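You operate a simulated robot arm through the tools that you are given. There is no shell and no other tool. Be economical: measure what you need, move in short steps, check, and stop when the job is done.

You are at the controls of a simulated two-armed robot. One attempt, no reset.

TASK
Pick up the white box from the top of the green bench with one hand, pass it to the other hand and put it on the out end of the roller track. Set down upright: white box.

It is judged by the outcome, as a careful person would: the job done as asked, and still so three seconds after it is handed in. It fails if anything else is knocked over, pushed out of place, dropped, spilled or broken.

THE ROBOT
Two 7-joint arms with two-finger parallel grippers on one trunk, on a base that drives. Base frame: it is fixed to the floor where the robot stands at the start and does not move with it; the origin is under the middle of the robot, x ahead of it, y to its left, z up; the surface under the hand at the start is at about z = 85. Units: cm, degrees, N and s.
The left shoulder is at the start at [7, 16.3, 119.5], the right one opposite. With the tool pointing down near the work surface each hand reaches from about 38 to 88 cm from the robot's upright axis, wherever it stands, measured 20 degrees to its own side. Places, roughly: OUT end of the roller track (23x22 cm) [320, 326, 90]. Payload 3.43 kg a hand.
The TCP of each hand is the grasp point between the finger pads, 3.4 cm short of the fingertips. In the tool frame z runs along the fingers and y along their closing line. Largest opening 12.8 cm; finger width 2.4, thickness 1.2; the body of the gripper, 4.8 by 13 cm, starts 9.6 cm behind the TCP.
Orientation is that of the tool frame in the base frame, as [roll, pitch, yaw] about the fixed x, y, z axes, in that order (R = Rz(yaw) Ry(pitch) Rx(roll)). With the fingers straight down and closing along the base's y, the tool's x points along the base's -x, its y along +y and its z along -z.

THE INTERFACE
- The arms move only by the tool send_rows. It takes "left_steps", "right_steps" or both (then of equal length, played together; a hand with none holds still); each is a list of rows, each an object of numbers (a shift or turn left out is 0, a gripper value left out holds the last): "dx", "dy", "dz": the shift along the tool's x, y, z in units of 20 mm (1.0 is 20 mm); "wx", "wy", "wz": the turn, a rotation vector about the tool's x, y, z in units of 4 degrees (1.0 is 4 degrees); "claw": the closure, from 0 (fully open) to 1 (shut). In form: [{"dx": .., "dy": .., "dz": .., "wx": .., "wy": .., "wz": .., "claw": ..}, ...]. A call has 1 to 20 rows; each row shifts and turns the commanded pose from where the row before left it, along the tool's axes as they then stand. A call with a number of a shift or a turn outside -1 to 1 is refused whole. Rows are played at 5 a second. More than 5 cm and 8.6 degrees between two rows, or a gripper value outside its range, and nothing of the call is played. Where a pose cannot be reached the arm comes as near as it can. A force on the tool above 40 N (or 10 N above the force at the start of the call, whichever is more), or a blocked arm, ends the call early, and 0.2 s more pass. Each finger travels about 15.3 cm/s and halts on what it meets, pressing with about 25 N; the grip force reading is that of the motor and also rises with nothing between the fingers. The clock runs only during rows and for 0.2 s after the last one: add rows that do not move to give the fingers time. It gives the time, the measured TCP pose, the force on the tool (base axes), the opening and the grip force at its end, in the units of the frame above (readings bear some noise), with the torque about the TCP (base axes, N m) and any sound that the robot's microphone picked up.
- Cameras (640 x 400 px; columns grow to the right, rows downward): "scene" is now at [13.91, -2.2, 144.27]; the picture's right is [-0.24, -0.97, 0.00], its down [-0.39, 0.10, -0.92] and it looks along [0.89, -0.22, -0.40] (base axes); focal length 250 px, centre (320, 200). "left" rides on the left gripper at [7.6, 1.1, -16] in its tool frame; the picture's right is [-0.15, 0.99, 0.00], its down [-0.88, -0.13, -0.46] and it looks along [-0.45, -0.07, 0.89] (tool axes); focal length 234 px, centre (320, 200). "right" rides on the right gripper at [7.6, -1.1, -16] in its tool frame; the picture's right is [0.15, 0.99, 0.00], its down [-0.88, 0.13, -0.46] and it looks along [-0.45, 0.07, 0.89] (tool axes); focal length 234 px, centre (320, 200). There is no depth. A picture from a camera that has moved, and an enlarged one, comes with that camera's place and axes in the base frame and with its lens.
- grab_frame(camera): a new picture of that camera. The clock stands still meanwhile.
- lift_body(by): slides the trunk up (or, below 0, down) by that many cm; the arms and the scene camera ride with it, the base frame stays. It gives what a move gives, with no picture.
- base_move(legs): drives the robot by 1 to 6 legs, each [ahead, left, turn to the left] in cm, cm and degrees, along the robot's own axes; the way and the turn of a leg run together, so that a leg with both is an arc; at most 150 cm and 180 degrees a leg. The arms and the cameras ride along, it lands a little off, and it stops where it bumps. It gives what a move gives.
- aim_head(pan, tilt): turns the head with the scene camera to pan (to the left, within 86 degrees either way) and tilt (down, from -29 to 69), counted from straight ahead of the robot. It gives what a move gives.
- enlarge(camera, box): a new picture of the part [left, top, right, bottom] of that camera's present view, enlarged. The clock stands still meanwhile.
- job_done(): hands the job in; it is judged then, once.

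Work in short steps. Places have to be worked out from the pictures, the camera data and where the tool is seen: move nearer, look again, correct. Check each grasp and each placing, and mend what went wrong. You have 120 turns and 88 pictures in all, those below and enlarged ones among them. Open the grippers and draw the arms clear of the work before you hand the job in, unless the task says otherwise; then end with one line.

The tools are called after "Call:" as a command line: name --argument value ..., lists and objects as JSON in quotes. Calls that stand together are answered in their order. send_rows: Moves the arms, as the interface text tells. Its arguments: {"type":"object","properties":{"left_steps":{"type":"array"},"right_steps":{"type":"array"}},"required":[]} The other tools are called the same way: lift_body (by) slides the trunk up or down; base_move (legs) drives the base; aim_head (pan, tilt) turns the head that bears the scene camera; grab_frame (camera) takes a picture; enlarge (camera, box) takes an enlarged picture of a part of a camera's view; job_done () hands the job in.

At the start:

```text
time: 0.0
left_ee_pos: [59.52, 6.94, 118.1]
left_orientation: [-180.0, 0.1, -180.0]
left_force: [-0.6, 0.0, -0.7]
left_ft_torque: [0.01, 0.0, 0.0]
left_width: 12.8
left_grip_force: 0.1
right_ee_pos: [50.98, -33.99, 126.12]
right_orientation: [179.9, -0.1, 179.9]
right_force: [0.5, 0.7, -0.5]
right_ft_torque: [0.0, 0.0, -0.03]
right_width: 12.8
right_grip_force: 0.0
trunk travel left (down, up): [-67.5, 26.5]
robot x, y, heading: [0.16, -0.48, 0.0]
head pan, tilt: [-14.2, 23.4]
```

scene: 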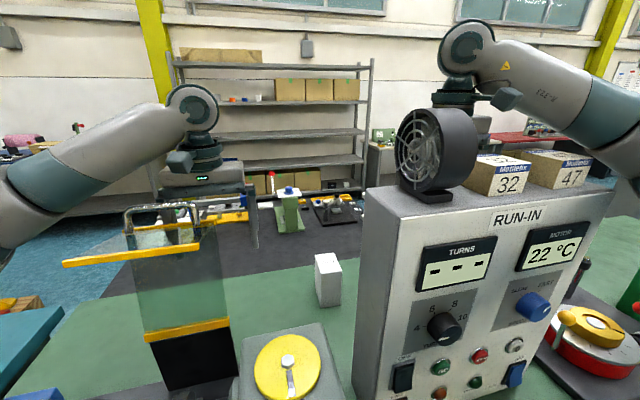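
right: 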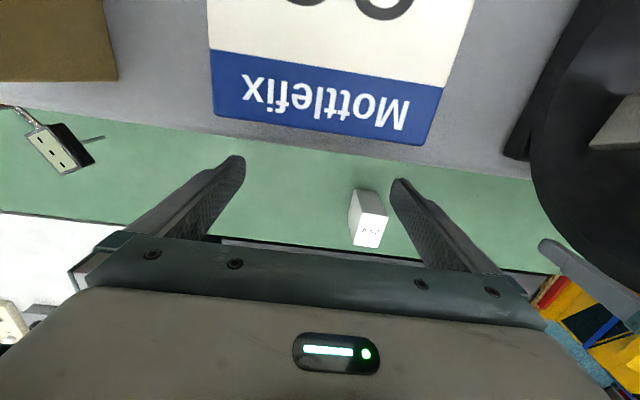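
left: 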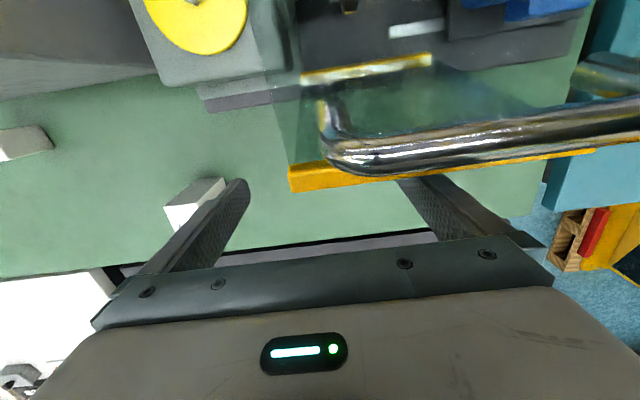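

I judge the white box to be near [70,-19,85]. I'll zoom in on it to get its size and any markings before I move.

Call:
enlarge --camera "scene" --box '[240, 210, 400, 310]'

Call:
enlarge --camera "right" --box '[288, 160, 448, 260]'

Call:
enlarge --camera "left" --box '[120, 130, 280, 230]'

```text
4.00 times, centred on (320, 260) of scene
camera zoom: at [13.91, -2.2, 144.27], right [-0.24, -0.97, 0.0], down [-0.39, 0.1, -0.92], along [0.89, -0.22, -0.4], focal length 1002 px, centre (320, -40)
```

zoom: 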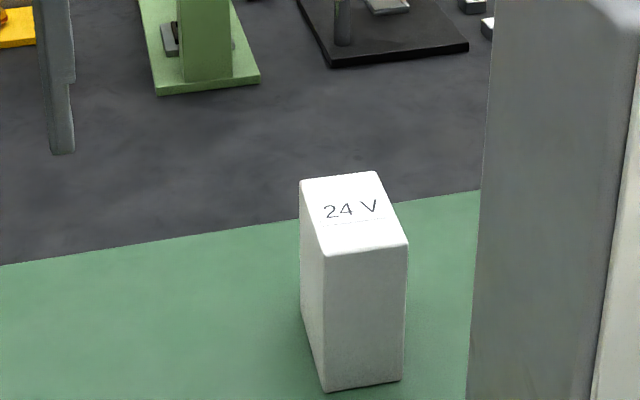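

```text
4.00 times, centred on (368, 210) of right
camera zoom: at [43.36, -35.13, 141.95], right [-0.15, 0.99, 0.0], down [0.88, 0.13, 0.46], along [0.45, 0.07, -0.89], focal length 937 px, centre (128, 160)
```

zoom: 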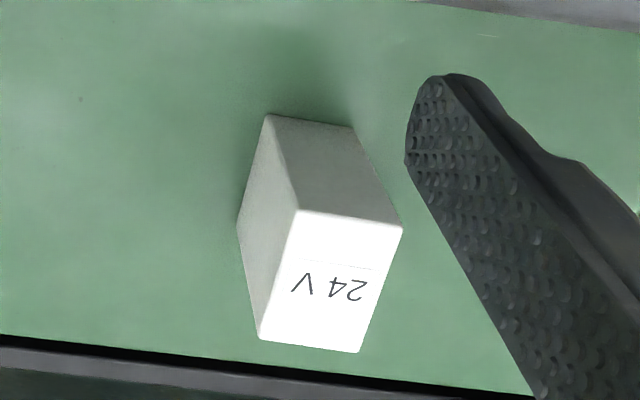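

```text
4.00 times, centred on (200, 180) of left
camera zoom: at [51.9, 8.17, 134.05], right [0.15, 0.99, 0.0], down [0.88, -0.13, 0.46], along [0.45, -0.07, -0.89], focal length 937 px, centre (800, 280)
```

zoom: 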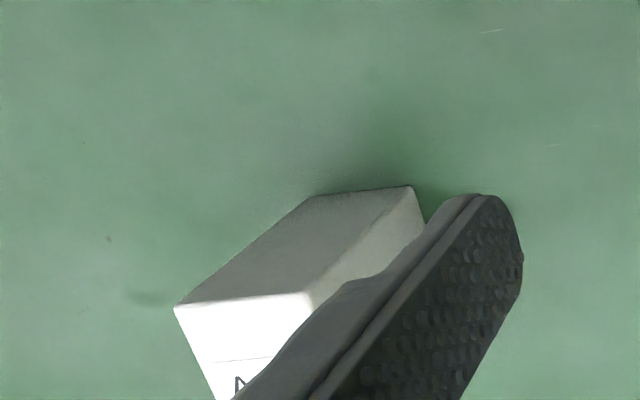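

The box spans about x 67.5–76, y −22 to −16 and z 85–98, so it measures roughly 8.7×6×13. A cabinet and a glass tank stand between the robot and the box, so I'll look at both and towards the track.

Call:
aim_head --pan -10 --tilt 50

Call:
grab_frame --camera "scene"

Call:
aim_head --pan 50 --tilt 15

Call:
grab_frame --camera "scene"

```text
time: 0.9
left_ee_pos: [59.52, 6.9, 118.0]
left_orientation: [179.9, -0.1, 180.0]
left_force: [-0.3, 0.2, -0.5]
left_ft_torque: [-0.01, -0.01, 0.0]
left_width: 12.77
left_grip_force: 0.0
right_ee_pos: [50.95, -34.04, 126.0]
right_orientation: [179.9, 0.0, 179.9]
right_force: [-0.7, 0.8, 0.3]
right_ft_torque: [0.02, -0.06, -0.03]
right_width: 12.79
right_grip_force: 0.1
trunk travel left (down, up): [-67.5, 26.5]
robot x, y, heading: [-0.22, -0.19, 0.1]
head pan, tilt: [-10.0, 50.0]
```

```text
81 pictures are left
camera scene: at [12.52, -1.28, 140.26], right [-0.17, -0.98, 0.0], down [-0.75, 0.13, -0.64], along [0.63, -0.11, -0.77], focal length 250 px, centre (320, 200)
```

scene: 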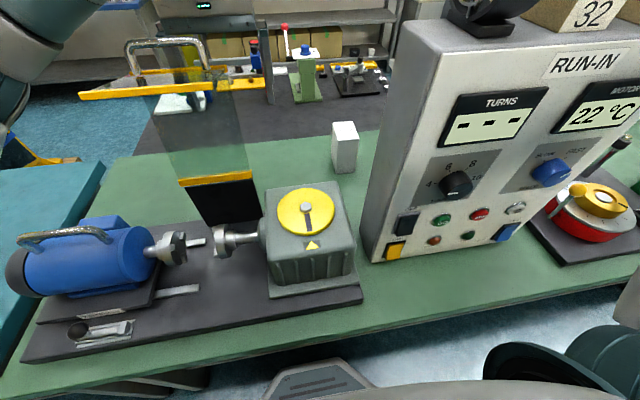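

```text
time: 2.2
left_ee_pos: [59.55, 6.88, 118.08]
left_orientation: [179.9, 0.1, -179.9]
left_force: [-0.3, -0.7, 0.6]
left_ft_torque: [0.0, -0.01, 0.0]
left_width: 12.82
left_grip_force: 0.0
right_ee_pos: [50.99, -34.06, 126.17]
right_orientation: [-180.0, 0.0, 179.9]
right_force: [0.5, -0.6, -0.1]
right_ft_torque: [0.02, -0.03, 0.04]
right_width: 12.79
right_grip_force: 0.1
trunk travel left (down, up): [-67.5, 26.5]
robot x, y, heading: [0.1, -0.01, 0.2]
head pan, tilt: [50.0, 15.0]
```

```text
80 pictures are left
camera scene: at [10.95, 7.21, 145.62], right [0.77, -0.64, 0.0], down [-0.17, -0.2, -0.97], along [0.62, 0.74, -0.26], focal length 250 px, centre (320, 200)
```

scene: 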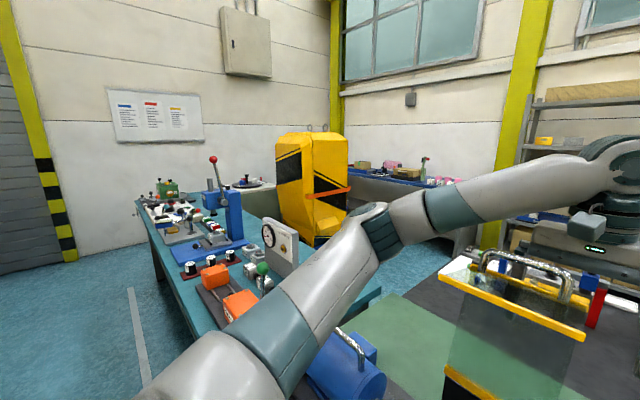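

The cabinet is about x 37–46, y < −16.5, up to z 131. The tank is about x 51–56, y > 6, up to z 124, and the handle on it rises higher. The left arm can reach through the gap from above, so I'll raise the trunk so both hands clear these, then look again.

Call:
lift_body --by 20

Call:
aim_head --pan 0 --tilt 40

Call:
grab_frame --camera "scene"

Call:
grab_frame --camera "left"

```text
time: 4.4
left_ee_pos: [59.53, 7.06, 138.03]
left_orientation: [180.0, 0.0, 180.0]
left_force: [-0.2, 0.1, -0.3]
left_ft_torque: [0.01, -0.04, 0.01]
left_width: 12.82
left_grip_force: 0.0
right_ee_pos: [50.98, -34.0, 146.02]
right_orientation: [-180.0, 0.0, 179.9]
right_force: [0.1, -0.4, -0.2]
right_ft_torque: [-0.01, -0.01, 0.0]
right_width: 12.8
right_grip_force: 0.0
trunk travel left (down, up): [-87.5, 6.5]
robot x, y, heading: [-0.1, -0.16, 0.0]
head pan, tilt: [50.0, 15.0]
```

```text
time: 5.6
left_ee_pos: [59.52, 6.92, 138.03]
left_orientation: [179.9, 0.0, -180.0]
left_force: [0.5, -0.6, 1.2]
left_ft_torque: [-0.02, -0.04, 0.02]
left_width: 12.79
left_grip_force: 0.0
right_ee_pos: [51.04, -33.82, 146.03]
right_orientation: [-180.0, 0.1, 179.9]
right_force: [0.2, 0.3, 0.8]
right_ft_torque: [0.03, 0.0, 0.0]
right_width: 12.82
right_grip_force: 0.1
trunk travel left (down, up): [-87.5, 6.5]
robot x, y, heading: [0.21, 0.28, 0.1]
head pan, tilt: [0.0, 40.0]
```

```text
79 pictures are left
camera scene: at [13.44, 0.07, 161.68], right [0.0, -1.0, 0.0], down [-0.64, 0.0, -0.77], along [0.77, 0.0, -0.64], focal length 250 px, centre (320, 200)
```

scene: 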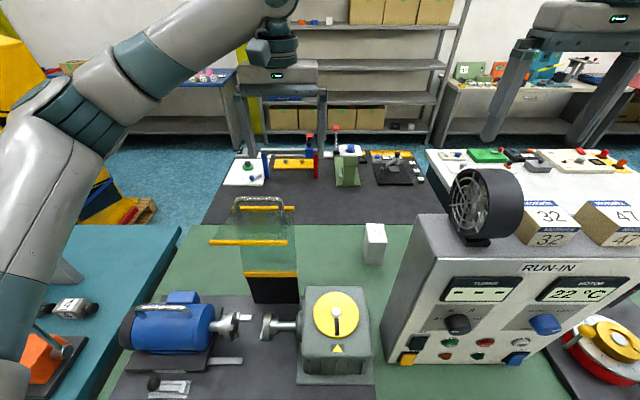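

```text
78 pictures are left
camera left: at [51.9, 8.18, 154.05], right [0.15, 0.99, 0.0], down [0.88, -0.13, 0.46], along [0.45, -0.07, -0.89], focal length 234 px, centre (320, 200)
```

left: 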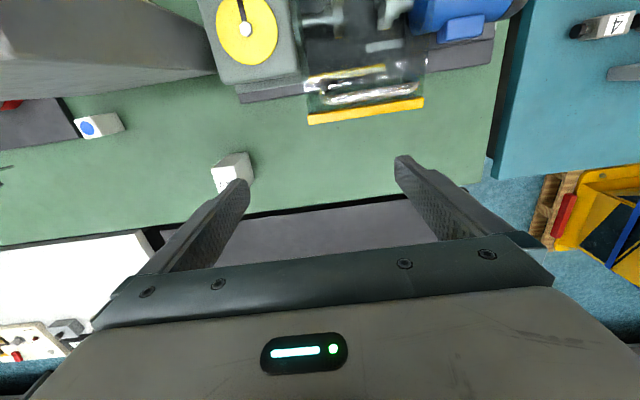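

The view is clear. I'll move the left hand across at this height to above the box, [71.8, −18.9].

Call:
send_rows --left_steps '[{"dx": -0.8}, {"dx": -0.8}, {"dx": -0.35, "dy": -0.99}, {"dx": -0.35, "dy": -0.99}, {"dx": -0.35, "dy": -0.99}, {"dx": -0.35, "dy": -0.99}, {"dx": -0.35, "dy": -0.99}, {"dx": -0.35, "dy": -0.99}, {"dx": -0.35, "dy": -0.99}, {"dx": -0.35, "dy": -0.99}, {"dx": -0.35, "dy": -0.99}, {"dx": -0.35, "dy": -0.99}, {"dx": -0.35, "dy": -0.99}, {"dx": -0.35, "dy": -0.99}, {"dx": -0.35, "dy": -0.99}, {}]'

Call:
grab_frame --camera "scene"

Call:
grab_frame --camera "left"

```text
time: 9.0
left_ee_pos: [69.24, -15.18, 137.19]
left_orientation: [179.9, 0.1, -180.0]
left_force: [-0.1, -0.2, 0.2]
left_ft_torque: [-0.04, -0.03, -0.02]
left_width: 12.78
left_grip_force: 0.1
left hand out of reach, approached as far as the arm can: row 13, 14, 15
right_ee_pos: [50.85, -33.96, 146.1]
right_orientation: [-180.0, 0.1, 179.9]
right_force: [0.3, 0.1, 0.4]
right_ft_torque: [-0.01, 0.0, 0.01]
right_width: 12.81
right_grip_force: 0.0
trunk travel left (down, up): [-87.5, 6.5]
robot x, y, heading: [0.09, 0.07, -0.2]
head pan, tilt: [0.0, 40.0]
```

```text
77 pictures are left
camera scene: at [13.41, -0.01, 161.68], right [0.0, -1.0, 0.0], down [-0.64, 0.0, -0.77], along [0.77, 0.0, -0.64], focal length 250 px, centre (320, 200)
```

scene: 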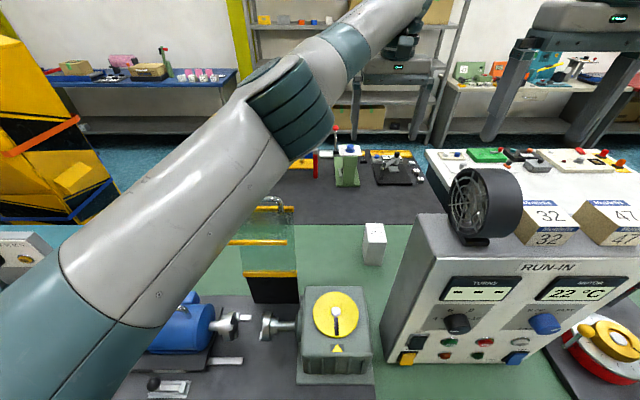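

```text
76 pictures are left
camera left: at [61.64, -13.93, 153.2], right [0.15, 0.99, 0.0], down [0.88, -0.13, 0.46], along [0.45, -0.07, -0.89], focal length 234 px, centre (320, 200)
```

left: 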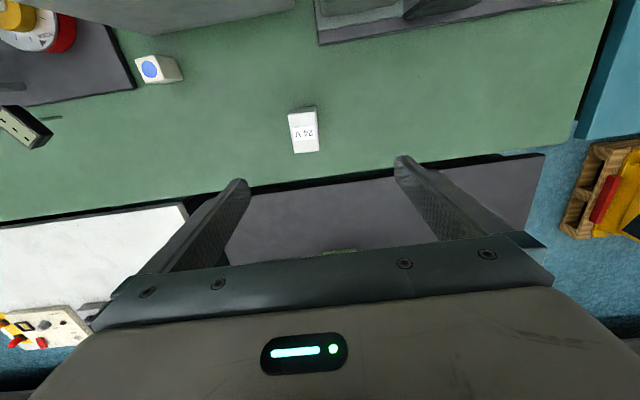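

The arm is at the edge of its reach because it is high. I'll lower the hand by 18 cm, still above the box top at 98, and then extend to it.

Call:
send_rows --left_steps '[{"dz": 1}, {"dz": 1}, {"dz": 1}, {"dz": 1}, {"dz": 1}, {"dz": 1}, {"dz": 1}, {"dz": 1}, {"dz": 1}, {"dy": -0.5}, {"dx": -0.5, "dy": -0.5}, {"dx": -0.7, "dy": -0.7}, {}]'

Call:
grab_frame --camera "scene"

Call:
grab_frame --camera "left"

```text
time: 11.8
left_ee_pos: [70.41, -17.1, 119.15]
left_orientation: [179.9, 0.1, -180.0]
left_force: [-0.2, -0.3, -0.7]
left_ft_torque: [-0.02, 0.04, -0.03]
left_width: 12.82
left_grip_force: 0.1
left hand out of reach, approached as far as the arm can: row 12
right_ee_pos: [51.09, -33.91, 146.04]
right_orientation: [180.0, 0.0, 179.9]
right_force: [0.8, -0.9, -0.8]
right_ft_torque: [-0.04, 0.02, 0.02]
right_width: 12.8
right_grip_force: 0.0
trunk travel left (down, up): [-87.5, 6.5]
robot x, y, heading: [0.07, 0.16, 0.0]
head pan, tilt: [0.0, 40.0]
```

```text
75 pictures are left
camera scene: at [13.5, 0.06, 161.67], right [0.0, -1.0, 0.0], down [-0.64, 0.0, -0.77], along [0.77, 0.0, -0.64], focal length 250 px, centre (320, 200)
```

scene: 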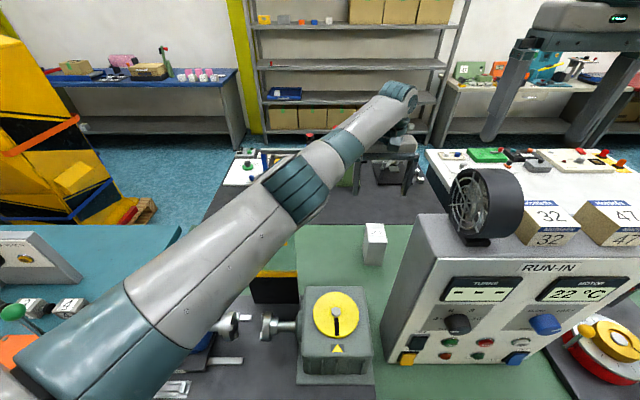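

```text
74 pictures are left
camera left: at [62.84, -15.87, 135.1], right [0.15, 0.99, 0.0], down [0.88, -0.13, 0.46], along [0.45, -0.07, -0.89], focal length 234 px, centre (320, 200)
```

left: 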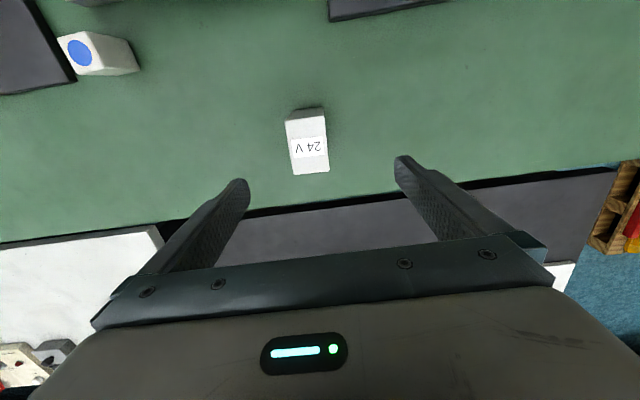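

The box centre is confirmed at [71.9, −19.2], but the arm is about 2 cm short. Strafing the base 8 cm to the right brings the shoulder closer and also centres the forearm between the tank and the cabinet.

Call:
base_move --legs '[[0, -8, 0]]'

Call:
grab_frame --camera "scene"

```text
time: 12.8
left_ee_pos: [70.37, -24.16, 119.26]
left_orientation: [-179.6, -0.1, -179.7]
left_force: [0.0, 1.5, 0.9]
left_ft_torque: [-0.07, -0.03, 0.01]
left_width: 12.82
left_grip_force: 0.0
right_ee_pos: [50.98, -40.81, 146.27]
right_orientation: [-179.7, -0.1, -179.9]
right_force: [-0.6, 0.6, 0.5]
right_ft_torque: [-0.08, 0.01, -0.01]
right_width: 12.8
right_grip_force: 0.0
trunk travel left (down, up): [-87.5, 6.5]
robot x, y, heading: [-0.1, -7.95, 0.1]
head pan, tilt: [0.0, 40.0]
```

```text
73 pictures are left
camera scene: at [13.43, -6.93, 161.68], right [0.0, -1.0, 0.01], down [-0.64, -0.01, -0.77], along [0.77, 0.0, -0.64], focal length 250 px, centre (320, 200)
```

scene: 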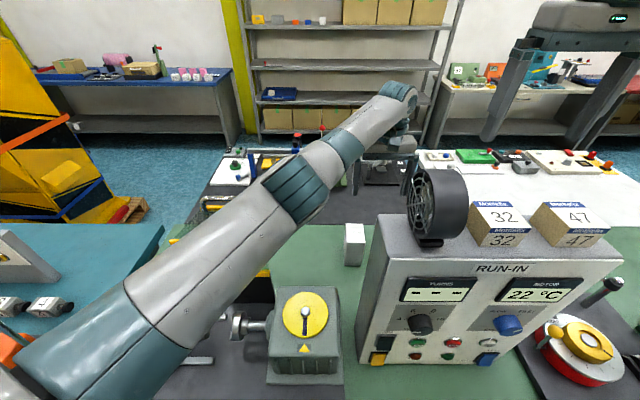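

Now I'll bring the left hand over the box centre and lower it to just above the top.

Call:
send_rows --left_steps '[{"dy": 0.9}, {"dy": 0.9}, {"dy": 0.7, "dx": -0.4}, {"dx": -0.35}, {"dz": 1}, {"dz": 1}, {"dz": 1}, {"dz": 1}, {"dz": 1}, {"dz": 1}, {"dz": 0.8}, {}]'

Call:
grab_frame --camera "left"

Call:
grab_frame --camera "scene"

```text
time: 15.4
left_ee_pos: [72.05, -19.87, 105.36]
left_orientation: [180.0, 0.0, -179.8]
left_force: [-0.3, 0.0, 0.3]
left_ft_torque: [0.01, -0.02, -0.02]
left_width: 12.81
left_grip_force: 0.0
right_ee_pos: [51.08, -41.74, 146.07]
right_orientation: [179.9, -0.1, -179.8]
right_force: [-0.4, 0.4, 0.1]
right_ft_torque: [-0.03, 0.01, 0.03]
right_width: 12.8
right_grip_force: 0.0
trunk travel left (down, up): [-87.5, 6.5]
robot x, y, heading: [0.13, -7.74, 0.2]
head pan, tilt: [0.0, 40.0]
```

```text
72 pictures are left
camera left: at [64.36, -18.62, 121.46], right [0.14, 0.99, 0.0], down [0.88, -0.13, 0.46], along [0.45, -0.06, -0.89], focal length 234 px, centre (320, 200)
```

left: 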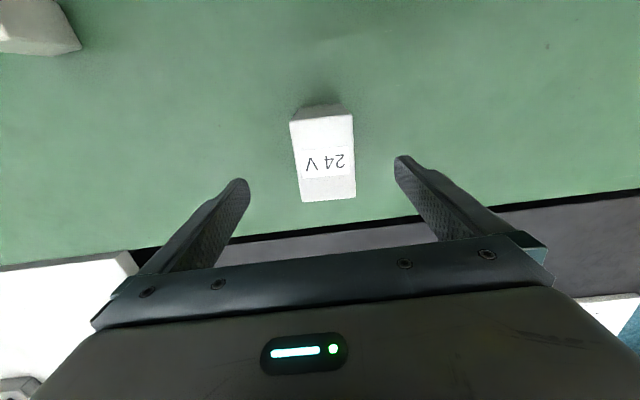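

```text
71 pictures are left
camera scene: at [13.43, -7.85, 161.67], right [0.0, -1.0, 0.0], down [-0.64, 0.0, -0.77], along [0.77, 0.0, -0.64], focal length 250 px, centre (320, 200)
```

scene: 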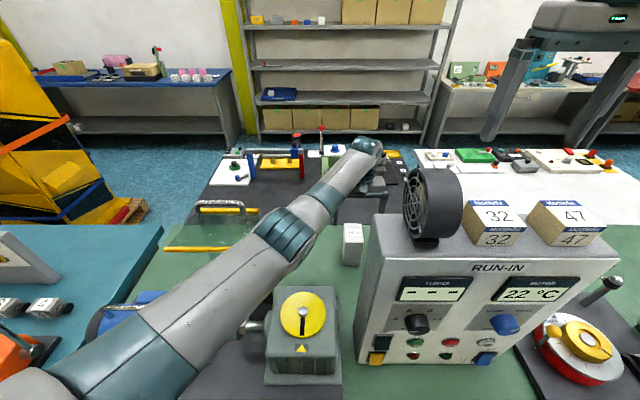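

The hand is well aligned and needs +0.8 cm in y. I'll descend to z≈95, pads on the top 6 cm of the box, and close on the 6 cm width.

Call:
send_rows --left_steps '[{"dy": 0.4}, {"dz": 1}, {"dz": 1}, {"dz": 1}, {"dz": 1}, {"dz": 1}, {"dz": 0.2}, {}]'

Call:
grab_frame --camera "left"

Call:
grab_frame --camera "scene"

```text
time: 17.2
left_ee_pos: [71.94, -18.89, 95.1]
left_orientation: [-179.9, 0.0, -179.9]
left_force: [0.3, -0.6, -0.4]
left_ft_torque: [-0.02, 0.0, -0.03]
left_width: 12.84
left_grip_force: 0.0
right_ee_pos: [51.23, -41.61, 146.2]
right_orientation: [179.9, 0.0, -179.9]
right_force: [0.3, 0.9, -0.4]
right_ft_torque: [0.01, 0.02, 0.01]
right_width: 12.82
right_grip_force: 0.0
trunk travel left (down, up): [-87.5, 6.5]
robot x, y, heading: [-0.14, -8.05, 0.0]
head pan, tilt: [0.0, 40.0]
```

```text
70 pictures are left
camera left: at [64.34, -17.66, 111.12], right [0.14, 0.99, 0.0], down [0.88, -0.13, 0.46], along [0.45, -0.07, -0.89], focal length 234 px, centre (320, 200)
```

left: 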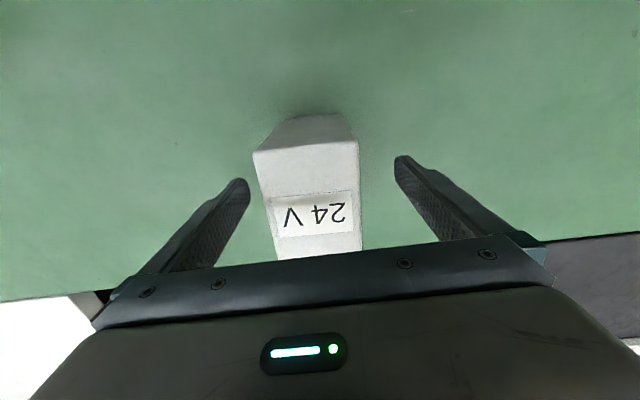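

```text
69 pictures are left
camera scene: at [13.47, -7.71, 161.67], right [0.0, -1.0, 0.0], down [-0.64, 0.0, -0.77], along [0.77, 0.0, -0.64], focal length 250 px, centre (320, 200)
```

scene: 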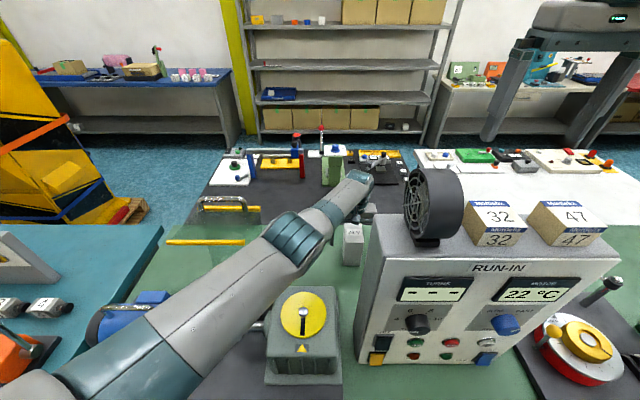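

The box is centred between the fingers to within about 2 mm. Closing.

Call:
send_rows --left_steps '[{"dy": -0.1, "claw": 0}, {"claw": 0.3}, {"claw": 0.5}, {"claw": 0.7}, {"claw": 1}, {"claw": 1}, {"claw": 1}]'

```text
time: 18.8
left_ee_pos: [72.02, -19.1, 95.11]
left_orientation: [179.9, 0.0, -179.9]
left_force: [1.1, -0.1, 1.8]
left_ft_torque: [-0.11, -0.07, -0.09]
left_width: 6.25
left_grip_force: 25.5
right_ee_pos: [51.08, -41.68, 146.16]
right_orientation: [-180.0, 0.0, -179.9]
right_force: [0.0, 0.3, 0.1]
right_ft_torque: [-0.01, 0.0, 0.01]
right_width: 12.81
right_grip_force: 0.1
trunk travel left (down, up): [-87.5, 6.5]
robot x, y, heading: [0.14, -8.21, 0.2]
head pan, tilt: [0.0, 40.0]
```

The grip is good, at 6.25 cm wide and 25 N. I'll lift straight up first.

Call:
send_rows --left_steps '[{"dz": -0.5}, {"dz": -1}, {"dz": -1}, {"dz": -1}, {"dz": -1}, {"dz": -1}, {"dz": -1}, {"dz": -1}, {"dz": -1}, {"dz": -1, "dx": 0.3}, {"dz": -1, "dx": 0.3}, {"dz": -1, "dx": 0.3}, {"dz": -1, "dx": 0.3}, {"dz": -1, "dx": 0.3}, {"dz": -1, "dx": 0.3}, {"dz": -1, "dx": 0.3}, {"dz": -1, "dx": 0.3}, {"dz": -1, "dx": 0.3}, {}]'

Call:
grab_frame --camera "left"

Call:
grab_frame --camera "scene"

```text
time: 22.8
left_ee_pos: [66.62, -18.96, 130.0]
left_orientation: [180.0, -0.1, -179.9]
left_force: [-0.5, 0.1, -2.5]
left_ft_torque: [-0.02, -0.02, -0.02]
left_width: 6.23
left_grip_force: 24.7
right_ee_pos: [51.22, -41.66, 146.14]
right_orientation: [-179.9, -0.1, -180.0]
right_force: [0.0, -0.2, -0.1]
right_ft_torque: [0.01, -0.01, 0.0]
right_width: 12.79
right_grip_force: 0.0
trunk travel left (down, up): [-87.5, 6.5]
robot x, y, heading: [0.08, -7.84, 0.3]
head pan, tilt: [0.0, 40.0]
```

```text
68 pictures are left
camera left: at [59.05, -17.85, 146.11], right [0.14, 0.99, 0.0], down [0.88, -0.13, 0.45], along [0.45, -0.06, -0.89], focal length 234 px, centre (320, 200)
```

left: 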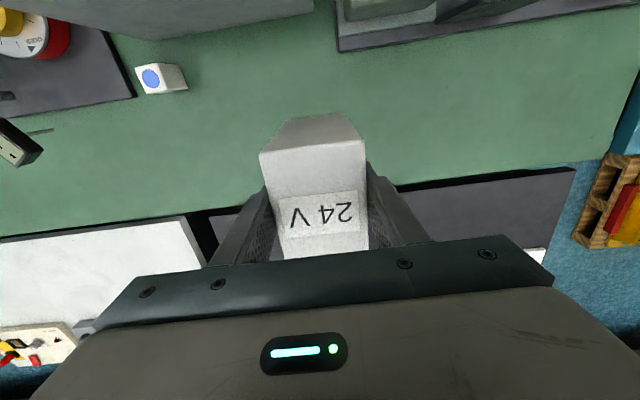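

```text
67 pictures are left
camera scene: at [13.54, -7.71, 161.66], right [0.0, -1.0, 0.0], down [-0.64, 0.0, -0.77], along [0.77, 0.0, -0.64], focal length 250 px, centre (320, 200)
```

scene: 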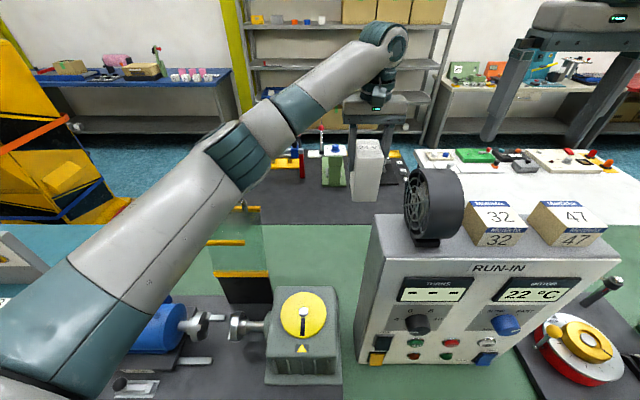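

The box is held, at about 0.25 kg. I'll raise the trunk to its top and keep lifting and retracting so the box clears the cabinet and fan (top about 144).

Call:
lift_body --by 6.4

Call:
send_rows --left_steps '[{"dz": -1, "dx": 0.3}, {"dz": -1, "dx": 0.3, "dy": 0.3}, {"dz": -1, "dx": 0.3, "dy": 0.3}, {"dz": -1, "dx": 0.3, "dy": 0.3}, {"dz": -1, "dx": 0.3, "dy": 0.3}, {"dz": -1, "dx": 0.3, "dy": 0.3}, {"dz": -1, "dx": 0.3, "dy": 0.3}, {"dz": -1, "dx": 0.3, "dy": 0.3}, {"dz": -1, "dx": 0.3, "dy": 0.3}, {"dz": -1, "dx": 0.3, "dy": 0.3}, {"dz": -1, "dx": 0.3, "dy": 0.3}, {"dz": -1, "dx": 0.3, "dy": 0.3}, {"dz": -1, "dx": 0.3, "dy": 0.3}, {}]' --right_steps '[{"dz": -1}, {"dz": -1}, {"dz": -1}, {}, {}, {}, {}, {}, {}, {}, {}, {}, {}, {}]'

Call:
grab_frame --camera "scene"

```text
time: 23.9
left_ee_pos: [66.68, -19.18, 136.44]
left_orientation: [-180.0, -0.1, -179.8]
left_force: [-0.7, -0.5, -4.6]
left_ft_torque: [-0.02, 0.0, -0.03]
left_width: 6.22
left_grip_force: 25.2
right_ee_pos: [51.17, -41.68, 152.48]
right_orientation: [180.0, 0.0, -179.9]
right_force: [0.5, 1.2, 0.2]
right_ft_torque: [0.01, 0.02, -0.01]
right_width: 12.83
right_grip_force: 0.0
trunk travel left (down, up): [-93.9, 0.1]
robot x, y, heading: [0.03, -8.19, 0.2]
head pan, tilt: [0.0, 40.0]
```

```text
time: 26.9
left_ee_pos: [58.84, -11.79, 162.52]
left_orientation: [180.0, -0.1, -179.7]
left_force: [0.8, -0.6, -3.8]
left_ft_torque: [0.0, 0.05, -0.01]
left_width: 6.21
left_grip_force: 24.8
right_ee_pos: [51.2, -41.7, 158.55]
right_orientation: [180.0, 0.0, -179.9]
right_force: [-0.4, -0.3, -0.2]
right_ft_torque: [0.0, 0.0, -0.02]
right_width: 12.81
right_grip_force: 0.0
trunk travel left (down, up): [-93.9, 0.1]
robot x, y, heading: [0.25, -7.6, 0.3]
head pan, tilt: [0.0, 40.0]
```

```text
66 pictures are left
camera scene: at [13.51, -7.79, 168.07], right [0.0, -1.0, 0.0], down [-0.64, 0.0, -0.77], along [0.77, 0.0, -0.64], focal length 250 px, centre (320, 200)
```

scene: 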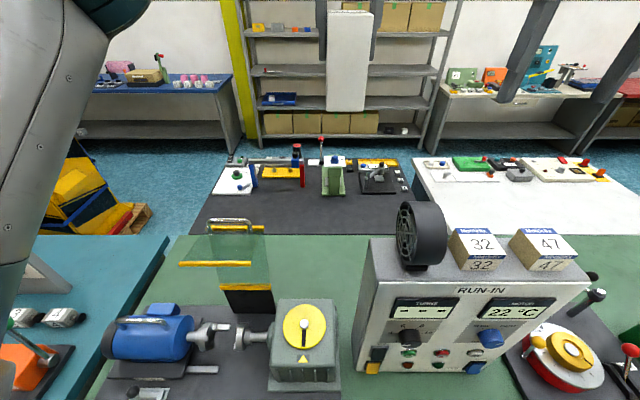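

The box bottom is at 152, above everything on the bench. Before driving back, I'll look left and right at the floor layout.

Call:
aim_head --pan 86 --tilt 25

Call:
grab_frame --camera "scene"

Call:
aim_head --pan -86 --tilt 25

Call:
grab_frame --camera "scene"

Call:
aim_head --pan 40 --tilt 15

Call:
grab_frame --camera "scene"

```text
time: 28.4
left_ee_pos: [58.89, -11.9, 162.41]
left_orientation: [-180.0, -0.2, -179.8]
left_force: [0.2, -0.1, -3.7]
left_ft_torque: [-0.02, 0.01, 0.01]
left_width: 6.19
left_grip_force: 25.2
right_ee_pos: [51.11, -41.73, 158.52]
right_orientation: [-180.0, -0.1, -179.9]
right_force: [-0.4, -0.4, -0.2]
right_ft_torque: [0.02, -0.02, -0.01]
right_width: 12.8
right_grip_force: 0.0
trunk travel left (down, up): [-93.9, 0.1]
robot x, y, heading: [-0.0, -7.61, -0.0]
head pan, tilt: [85.9, 25.0]
```

```text
65 pictures are left
camera scene: at [5.66, 1.4, 170.4], right [1.0, -0.07, 0.0], down [-0.03, -0.42, -0.91], along [0.06, 0.9, -0.42], focal length 250 px, centre (320, 200)
```

scene: 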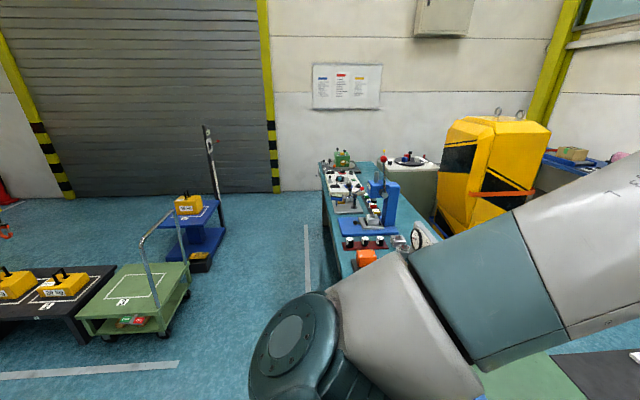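

```text
time: 31.1
left_ee_pos: [58.95, -11.86, 162.52]
left_orientation: [179.9, -0.1, -179.8]
left_force: [-0.6, -0.3, -3.0]
left_ft_torque: [-0.04, 0.05, 0.01]
left_width: 6.19
left_grip_force: 24.7
right_ee_pos: [51.18, -41.59, 158.57]
right_orientation: [180.0, 0.0, -179.9]
right_force: [-0.6, 0.3, 0.4]
right_ft_torque: [-0.02, -0.03, -0.03]
right_width: 12.79
right_grip_force: 0.1
trunk travel left (down, up): [-93.9, 0.1]
robot x, y, heading: [0.07, -8.19, -0.1]
head pan, tilt: [-85.9, 25.0]
```

```text
64 pictures are left
camera scene: at [5.68, -16.98, 170.4], right [-1.0, -0.07, 0.0], down [-0.03, 0.42, -0.91], along [0.07, -0.9, -0.42], focal length 250 px, centre (320, 200)
```

scene: 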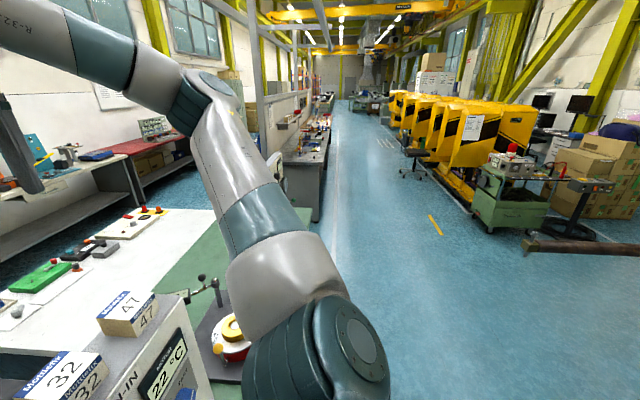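

```text
time: 33.1
left_ee_pos: [58.91, -11.94, 162.55]
left_orientation: [-179.9, 0.0, -179.8]
left_force: [-0.3, 0.4, -3.2]
left_ft_torque: [-0.02, 0.01, -0.02]
left_width: 6.18
left_grip_force: 24.8
right_ee_pos: [51.25, -41.6, 158.49]
right_orientation: [179.9, 0.0, -179.9]
right_force: [0.1, -0.2, -0.2]
right_ft_torque: [-0.01, -0.01, 0.03]
right_width: 12.8
right_grip_force: 0.1
trunk travel left (down, up): [-93.9, 0.1]
robot x, y, heading: [-0.16, -7.67, -0.1]
head pan, tilt: [40.0, 15.0]
```

```text
63 pictures are left
camera scene: at [12.15, -1.77, 172.02], right [0.64, -0.77, 0.0], down [-0.2, -0.17, -0.97], along [0.74, 0.62, -0.26], focal length 250 px, centre (320, 200)
```

scene: 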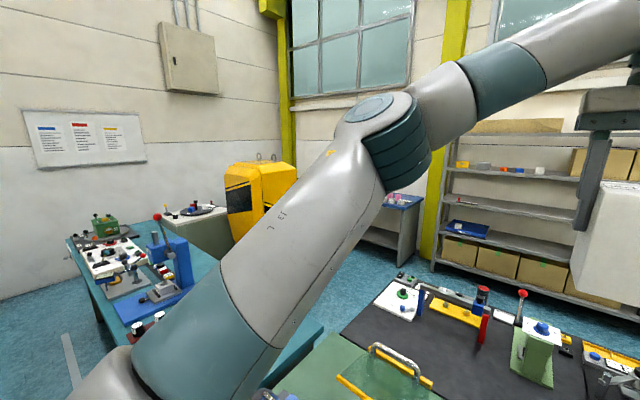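

There is a wide free aisle behind me. The track should lie on the far wall bench beyond the yellow machine, reached through the corridor at the far left. I'll reverse 65 cm first, to make the hand-over in open space.

Call:
base_move --legs '[[-65, 0, 0]]'

Call:
aim_head --pan 0 --tilt 25

Call:
grab_frame --camera "scene"

```text
time: 36.8
left_ee_pos: [-6.24, -12.08, 162.51]
left_orientation: [-180.0, -0.1, 179.9]
left_force: [-0.1, 0.6, -2.7]
left_ft_torque: [0.02, 0.03, 0.01]
left_width: 6.16
left_grip_force: 25.1
right_ee_pos: [-14.02, -41.83, 158.47]
right_orientation: [180.0, 0.0, 180.0]
right_force: [0.0, -0.1, -0.2]
right_ft_torque: [0.01, 0.01, 0.01]
right_width: 12.83
right_grip_force: 0.0
trunk travel left (down, up): [-93.9, 0.1]
robot x, y, heading: [-65.36, -7.76, -0.2]
head pan, tilt: [40.0, 15.0]
```

```text
time: 37.8
left_ee_pos: [-6.43, -12.1, 162.6]
left_orientation: [-180.0, 0.0, -180.0]
left_force: [-0.6, 0.0, -2.7]
left_ft_torque: [-0.02, 0.01, 0.06]
left_width: 6.16
left_grip_force: 25.0
right_ee_pos: [-14.28, -41.87, 158.44]
right_orientation: [-180.0, 0.0, 179.9]
right_force: [0.3, -0.5, 0.5]
right_ft_torque: [0.01, 0.02, -0.02]
right_width: 12.8
right_grip_force: 0.1
trunk travel left (down, up): [-93.9, 0.1]
robot x, y, heading: [-65.47, -7.53, -0.1]
head pan, tilt: [0.0, 25.0]
```

```text
62 pictures are left
camera scene: at [-51.13, -7.81, 170.41], right [0.0, -1.0, 0.0], down [-0.42, 0.0, -0.91], along [0.91, 0.0, -0.42], focal length 250 px, centre (320, 200)
```

scene: 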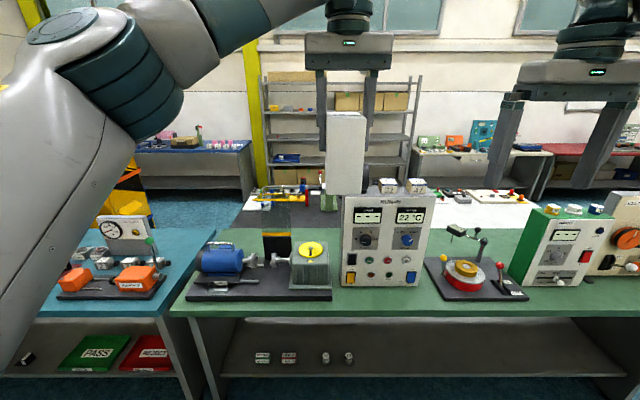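

This is open space, with the robot at about (−65, −8). I'll turn the right hand to point left with its fingers closing along x, and bring the left hand with the box lower and nearer.

Call:
send_rows --left_steps '[{"dz": 0.7, "dx": 0.4, "dy": 0.4}, {"dz": 0.7, "dx": 0.4, "dy": 0.4}, {"dz": 0.7, "dx": 0.4, "dy": 0.4}, {"dz": 0.7, "dx": 0.4, "dy": 0.4}, {"dz": 0.7, "dx": 0.4, "dy": 0.4}, {"dz": 0.7, "dx": 0.4, "dy": 0.4}, {"dz": 0.7, "dx": 0.4, "dy": 0.4}, {"dz": 0.7, "dx": 0.4, "dy": 0.4}, {"dz": 0.7, "dx": 0.4, "dy": 0.4}, {"dz": 0.7, "dx": 0.4, "dy": 0.4}, {}, {}, {}, {}, {}, {}, {}, {}, {}, {}]' --right_steps '[{"wz": 1}, {"wz": 1}, {"wz": 1}, {"wz": 1}, {"wz": 1}, {"wz": 1}, {"wz": 1}, {"wz": 1}, {"wz": 1}, {"wz": 1}, {"wz": 1}, {"wz": 1}, {"wz": 1}, {"wz": 1}, {"wz": 1}, {"wz": 1}, {"wz": 1}, {"wz": 1}, {"wz": 1}, {"wz": 1}]'

Call:
send_rows --right_steps '[{"wz": 1}, {"wz": 1}, {"wz": 0.5}, {"wy": 1}, {"wy": 1}, {"wy": 1}, {"wy": 1}, {"wy": 1}, {"wy": 1}, {"wy": 1}, {"wy": 1}, {"wy": 1}, {"wy": 1}, {"wy": 1}, {"wy": 1}, {"wy": 1}, {"wy": 1}, {"wy": 1}, {"wy": 1}, {"wy": 1}]'

Call:
grab_frame --camera "scene"

```text
time: 42.0
left_ee_pos: [-14.58, -4.12, 148.56]
left_orientation: [-180.0, -0.2, 179.9]
left_force: [-0.3, -0.6, -2.7]
left_ft_torque: [0.0, -0.04, 0.01]
left_width: 6.16
left_grip_force: 24.5
right_ee_pos: [-14.2, -41.89, 158.45]
right_orientation: [179.9, 0.0, 99.7]
right_force: [0.0, 0.7, -1.5]
right_ft_torque: [-0.03, -0.03, 0.02]
right_width: 12.81
right_grip_force: 0.0
trunk travel left (down, up): [-93.9, 0.1]
robot x, y, heading: [-65.01, -8.05, -0.1]
head pan, tilt: [0.0, 25.0]
```

```text
time: 46.2
left_ee_pos: [-14.49, -4.23, 148.5]
left_orientation: [-179.9, -0.1, -180.0]
left_force: [0.5, 0.2, -3.6]
left_ft_torque: [0.01, -0.01, 0.02]
left_width: 6.2
left_grip_force: 24.5
right_ee_pos: [-14.29, -41.91, 158.51]
right_orientation: [179.9, -68.1, 90.0]
right_force: [0.6, -0.5, -0.5]
right_ft_torque: [0.01, -0.01, 0.01]
right_width: 12.8
right_grip_force: 0.2
trunk travel left (down, up): [-93.9, 0.1]
robot x, y, heading: [-65.51, -8.06, 0.1]
head pan, tilt: [0.0, 25.0]
```

```text
61 pictures are left
camera scene: at [-51.1, -7.88, 170.4], right [0.0, -1.0, 0.0], down [-0.42, 0.0, -0.91], along [0.91, 0.0, -0.42], focal length 250 px, centre (320, 200)
```

scene: 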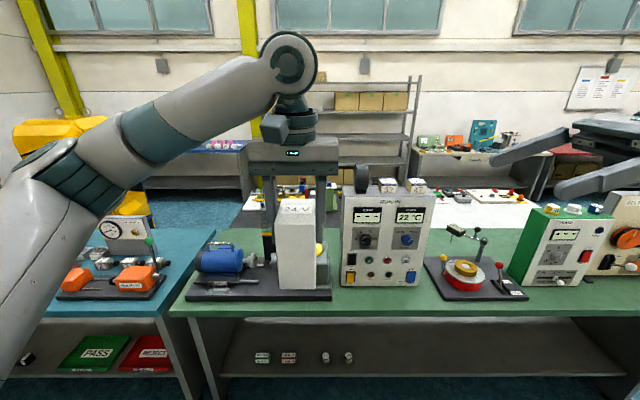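

The right hand points at the box, 22° below horizontal, and its axis already lines up with the lower part of the box. I'll advance 28 cm and check.

Call:
send_rows --right_steps '[{"dz": 1}, {"dz": 1}, {"dz": 1}, {"dz": 1}, {"dz": 1}, {"dz": 1}, {"dz": 1}, {"dz": 1}, {"dz": 1}, {"dz": 1}, {"dz": 1}, {"dz": 1}, {"dz": 1}, {"dz": 1}, {}]'

Call:
grab_frame --camera "scene"

Call:
grab_frame --camera "right"

```text
time: 49.4
left_ee_pos: [-14.57, -4.19, 148.56]
left_orientation: [-179.9, 0.0, -179.9]
left_force: [1.1, 0.1, -3.7]
left_ft_torque: [0.03, 0.04, -0.01]
left_width: 6.19
left_grip_force: 24.9
right_ee_pos: [-14.32, -15.83, 147.95]
right_orientation: [-179.8, -67.9, 89.7]
right_force: [0.3, -0.2, 0.2]
right_ft_torque: [0.01, -0.01, 0.0]
right_width: 12.81
right_grip_force: 0.1
trunk travel left (down, up): [-93.9, 0.1]
robot x, y, heading: [-65.47, -7.74, -0.2]
head pan, tilt: [0.0, 25.0]
```

```text
60 pictures are left
camera scene: at [-51.11, -7.84, 170.4], right [0.0, -1.0, 0.0], down [-0.42, 0.0, -0.91], along [0.91, 0.0, -0.42], focal length 250 px, centre (320, 200)
```

scene: 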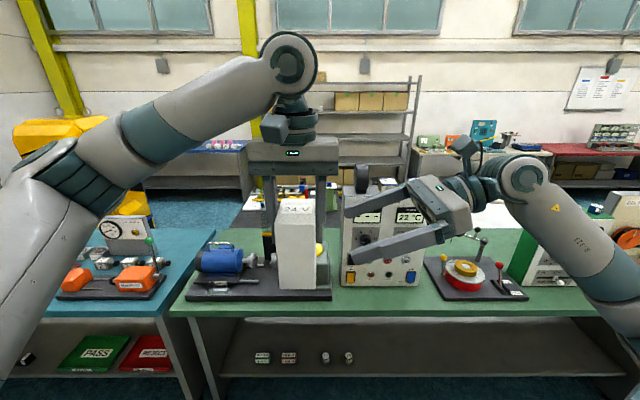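

```text
59 pictures are left
camera right: at [-15.4, -27.9, 160.94], right [0.99, 0.05, 0.14], down [0.13, -0.75, -0.65], along [0.07, 0.66, -0.75], focal length 234 px, centre (320, 200)
```

right: 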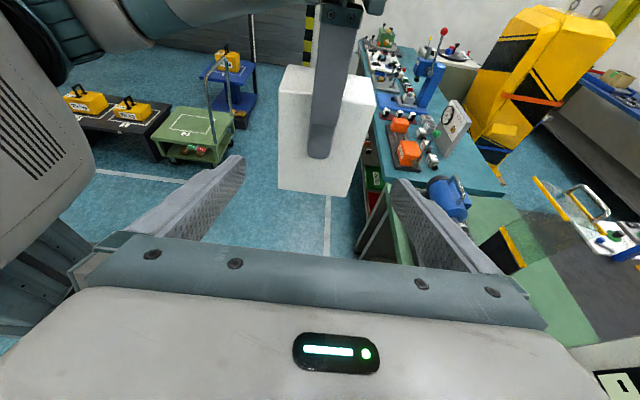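

The box is centred between the open right fingers. I'll advance the last 12.5 cm and check before closing.

Call:
send_rows --right_steps '[{"dz": 0.9, "dx": -0.05}, {"dz": 0.9, "dx": -0.05}, {"dz": 0.9}, {"dz": 0.9}, {"dz": 0.9}, {"dz": 0.9}, {"dz": 0.8}, {}]'

Call:
grab_frame --camera "scene"

Call:
grab_frame --camera "right"

```text
time: 51.2
left_ee_pos: [-14.48, -4.14, 148.59]
left_orientation: [-180.0, -0.1, 180.0]
left_force: [-0.1, 0.3, -3.8]
left_ft_torque: [0.01, -0.02, 0.01]
left_width: 6.18
left_grip_force: 25.1
right_ee_pos: [-14.23, -4.4, 143.2]
right_orientation: [-179.9, -68.1, 89.9]
right_force: [0.3, 0.3, 0.7]
right_ft_torque: [0.0, 0.02, 0.02]
right_width: 12.8
right_grip_force: 0.0
trunk travel left (down, up): [-93.9, 0.1]
robot x, y, heading: [-65.33, -7.98, 0.0]
head pan, tilt: [0.0, 25.0]
```

```text
58 pictures are left
camera scene: at [-51.1, -7.82, 170.4], right [0.0, -1.0, 0.0], down [-0.42, 0.0, -0.91], along [0.91, 0.0, -0.42], focal length 250 px, centre (320, 200)
```

scene: 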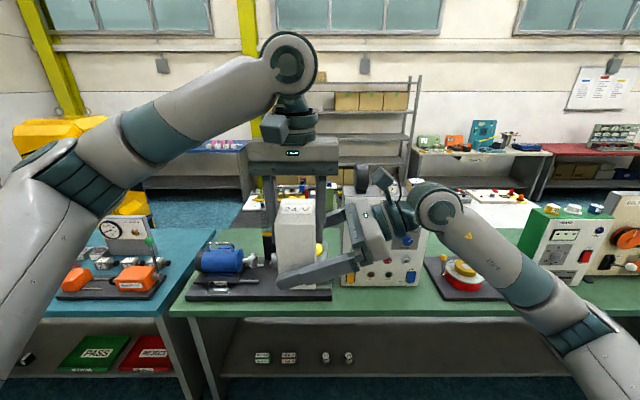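

```text
57 pictures are left
camera right: at [-15.46, -16.53, 156.15], right [0.99, 0.05, 0.14], down [0.13, -0.75, -0.65], along [0.07, 0.66, -0.75], focal length 234 px, centre (320, 200)
```

right: 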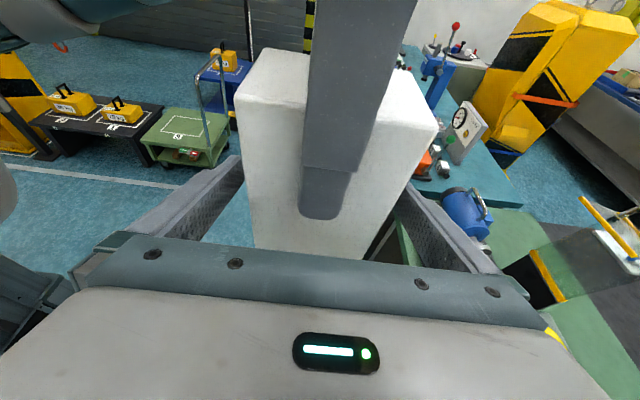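

Both hands are clear of each other. I'll close the right hand on the 8.7 cm faces.

Call:
send_rows --right_steps '[{"dy": -0.1, "claw": 0.1}, {"claw": 0.2}, {"claw": 0.25}, {"claw": 0.3}, {"claw": 0.4}, {"claw": 1}, {"claw": 1}, {"claw": 1}]'

```text
time: 53.0
left_ee_pos: [-14.52, -4.02, 148.51]
left_orientation: [-180.0, 0.0, -180.0]
left_force: [-7.9, -0.6, -3.6]
left_ft_torque: [-0.04, 0.35, -0.34]
left_width: 6.19
left_grip_force: 25.1
right_ee_pos: [-14.43, -4.47, 143.22]
right_orientation: [-180.0, -68.0, 89.8]
right_force: [8.1, -0.3, -0.7]
right_ft_torque: [0.02, 0.1, 0.3]
right_width: 8.99
right_grip_force: 25.1
trunk travel left (down, up): [-93.9, 0.1]
robot x, y, heading: [-65.21, -7.9, -0.1]
head pan, tilt: [0.0, 25.0]
```

Right grip is 25 N at 8.99 cm. There's about 8 N of side stress between the hands, so I'll relax it slightly and then open the left.

Call:
send_rows --right_steps '[{"dy": 0.05}, {}]'

```text
time: 53.6
left_ee_pos: [-14.46, -4.11, 148.46]
left_orientation: [-180.0, -0.1, -179.9]
left_force: [-3.1, 0.5, -4.2]
left_ft_torque: [0.04, 0.42, -0.19]
left_width: 6.18
left_grip_force: 24.9
right_ee_pos: [-14.41, -4.46, 143.25]
right_orientation: [179.9, -68.0, 90.1]
right_force: [1.9, -0.3, 0.0]
right_ft_torque: [-0.02, -0.3, 0.19]
right_width: 8.98
right_grip_force: 24.9
trunk travel left (down, up): [-93.9, 0.1]
robot x, y, heading: [-65.27, -7.71, -0.2]
head pan, tilt: [0.0, 25.0]
```

Stress is down to about 2 N. I'll open the left hand and raise it clear.

Call:
send_rows --left_steps '[{"claw": 0.3}, {"claw": 0}, {"claw": 0}, {"dz": -1}, {"dz": -1}, {"dz": -1}, {"dz": -1}, {"dz": -1}, {"dz": -1}, {"dz": -1}, {"dz": -1}, {}]'

Call:
grab_frame --camera "scene"

Call:
grab_frame --camera "right"

```text
time: 56.2
left_ee_pos: [-14.41, -3.98, 164.49]
left_orientation: [180.0, 0.0, -180.0]
left_force: [-1.0, 1.0, 0.0]
left_ft_torque: [0.0, -0.02, -0.04]
left_width: 12.77
left_grip_force: 0.0
right_ee_pos: [-14.26, -4.51, 143.25]
right_orientation: [-179.9, -68.0, 89.8]
right_force: [0.3, 0.3, -0.6]
right_ft_torque: [0.0, 0.03, 0.01]
right_width: 8.98
right_grip_force: 25.1
trunk travel left (down, up): [-93.9, 0.1]
robot x, y, heading: [-65.56, -7.93, 0.1]
head pan, tilt: [0.0, 25.0]
```

```text
56 pictures are left
camera scene: at [-51.08, -7.79, 170.4], right [0.0, -1.0, 0.0], down [-0.42, 0.0, -0.91], along [0.91, 0.0, -0.42], focal length 250 px, centre (320, 200)
```

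scene: 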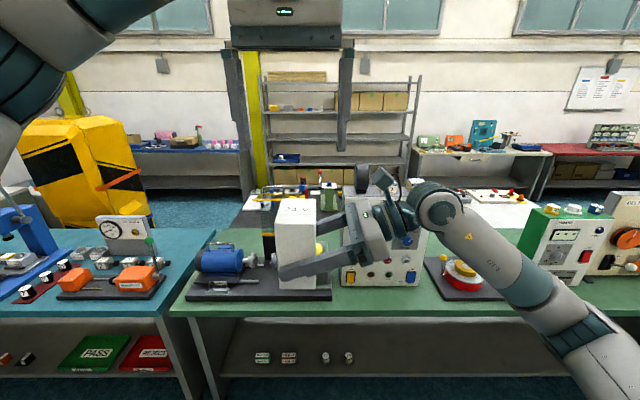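

```text
55 pictures are left
camera right: at [-15.52, -16.49, 156.14], right [0.99, 0.05, 0.14], down [0.13, -0.75, -0.65], along [0.07, 0.66, -0.75], focal length 234 px, centre (320, 200)
```

right: 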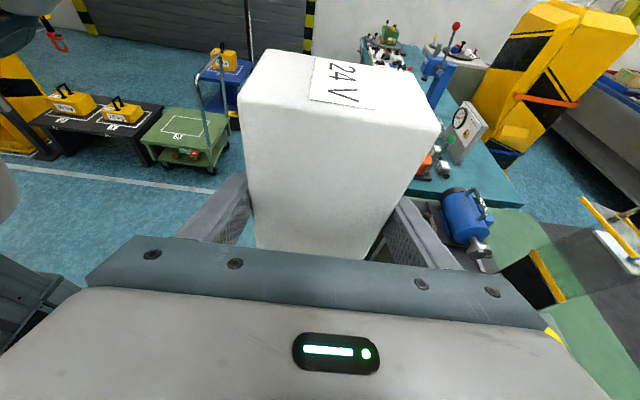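

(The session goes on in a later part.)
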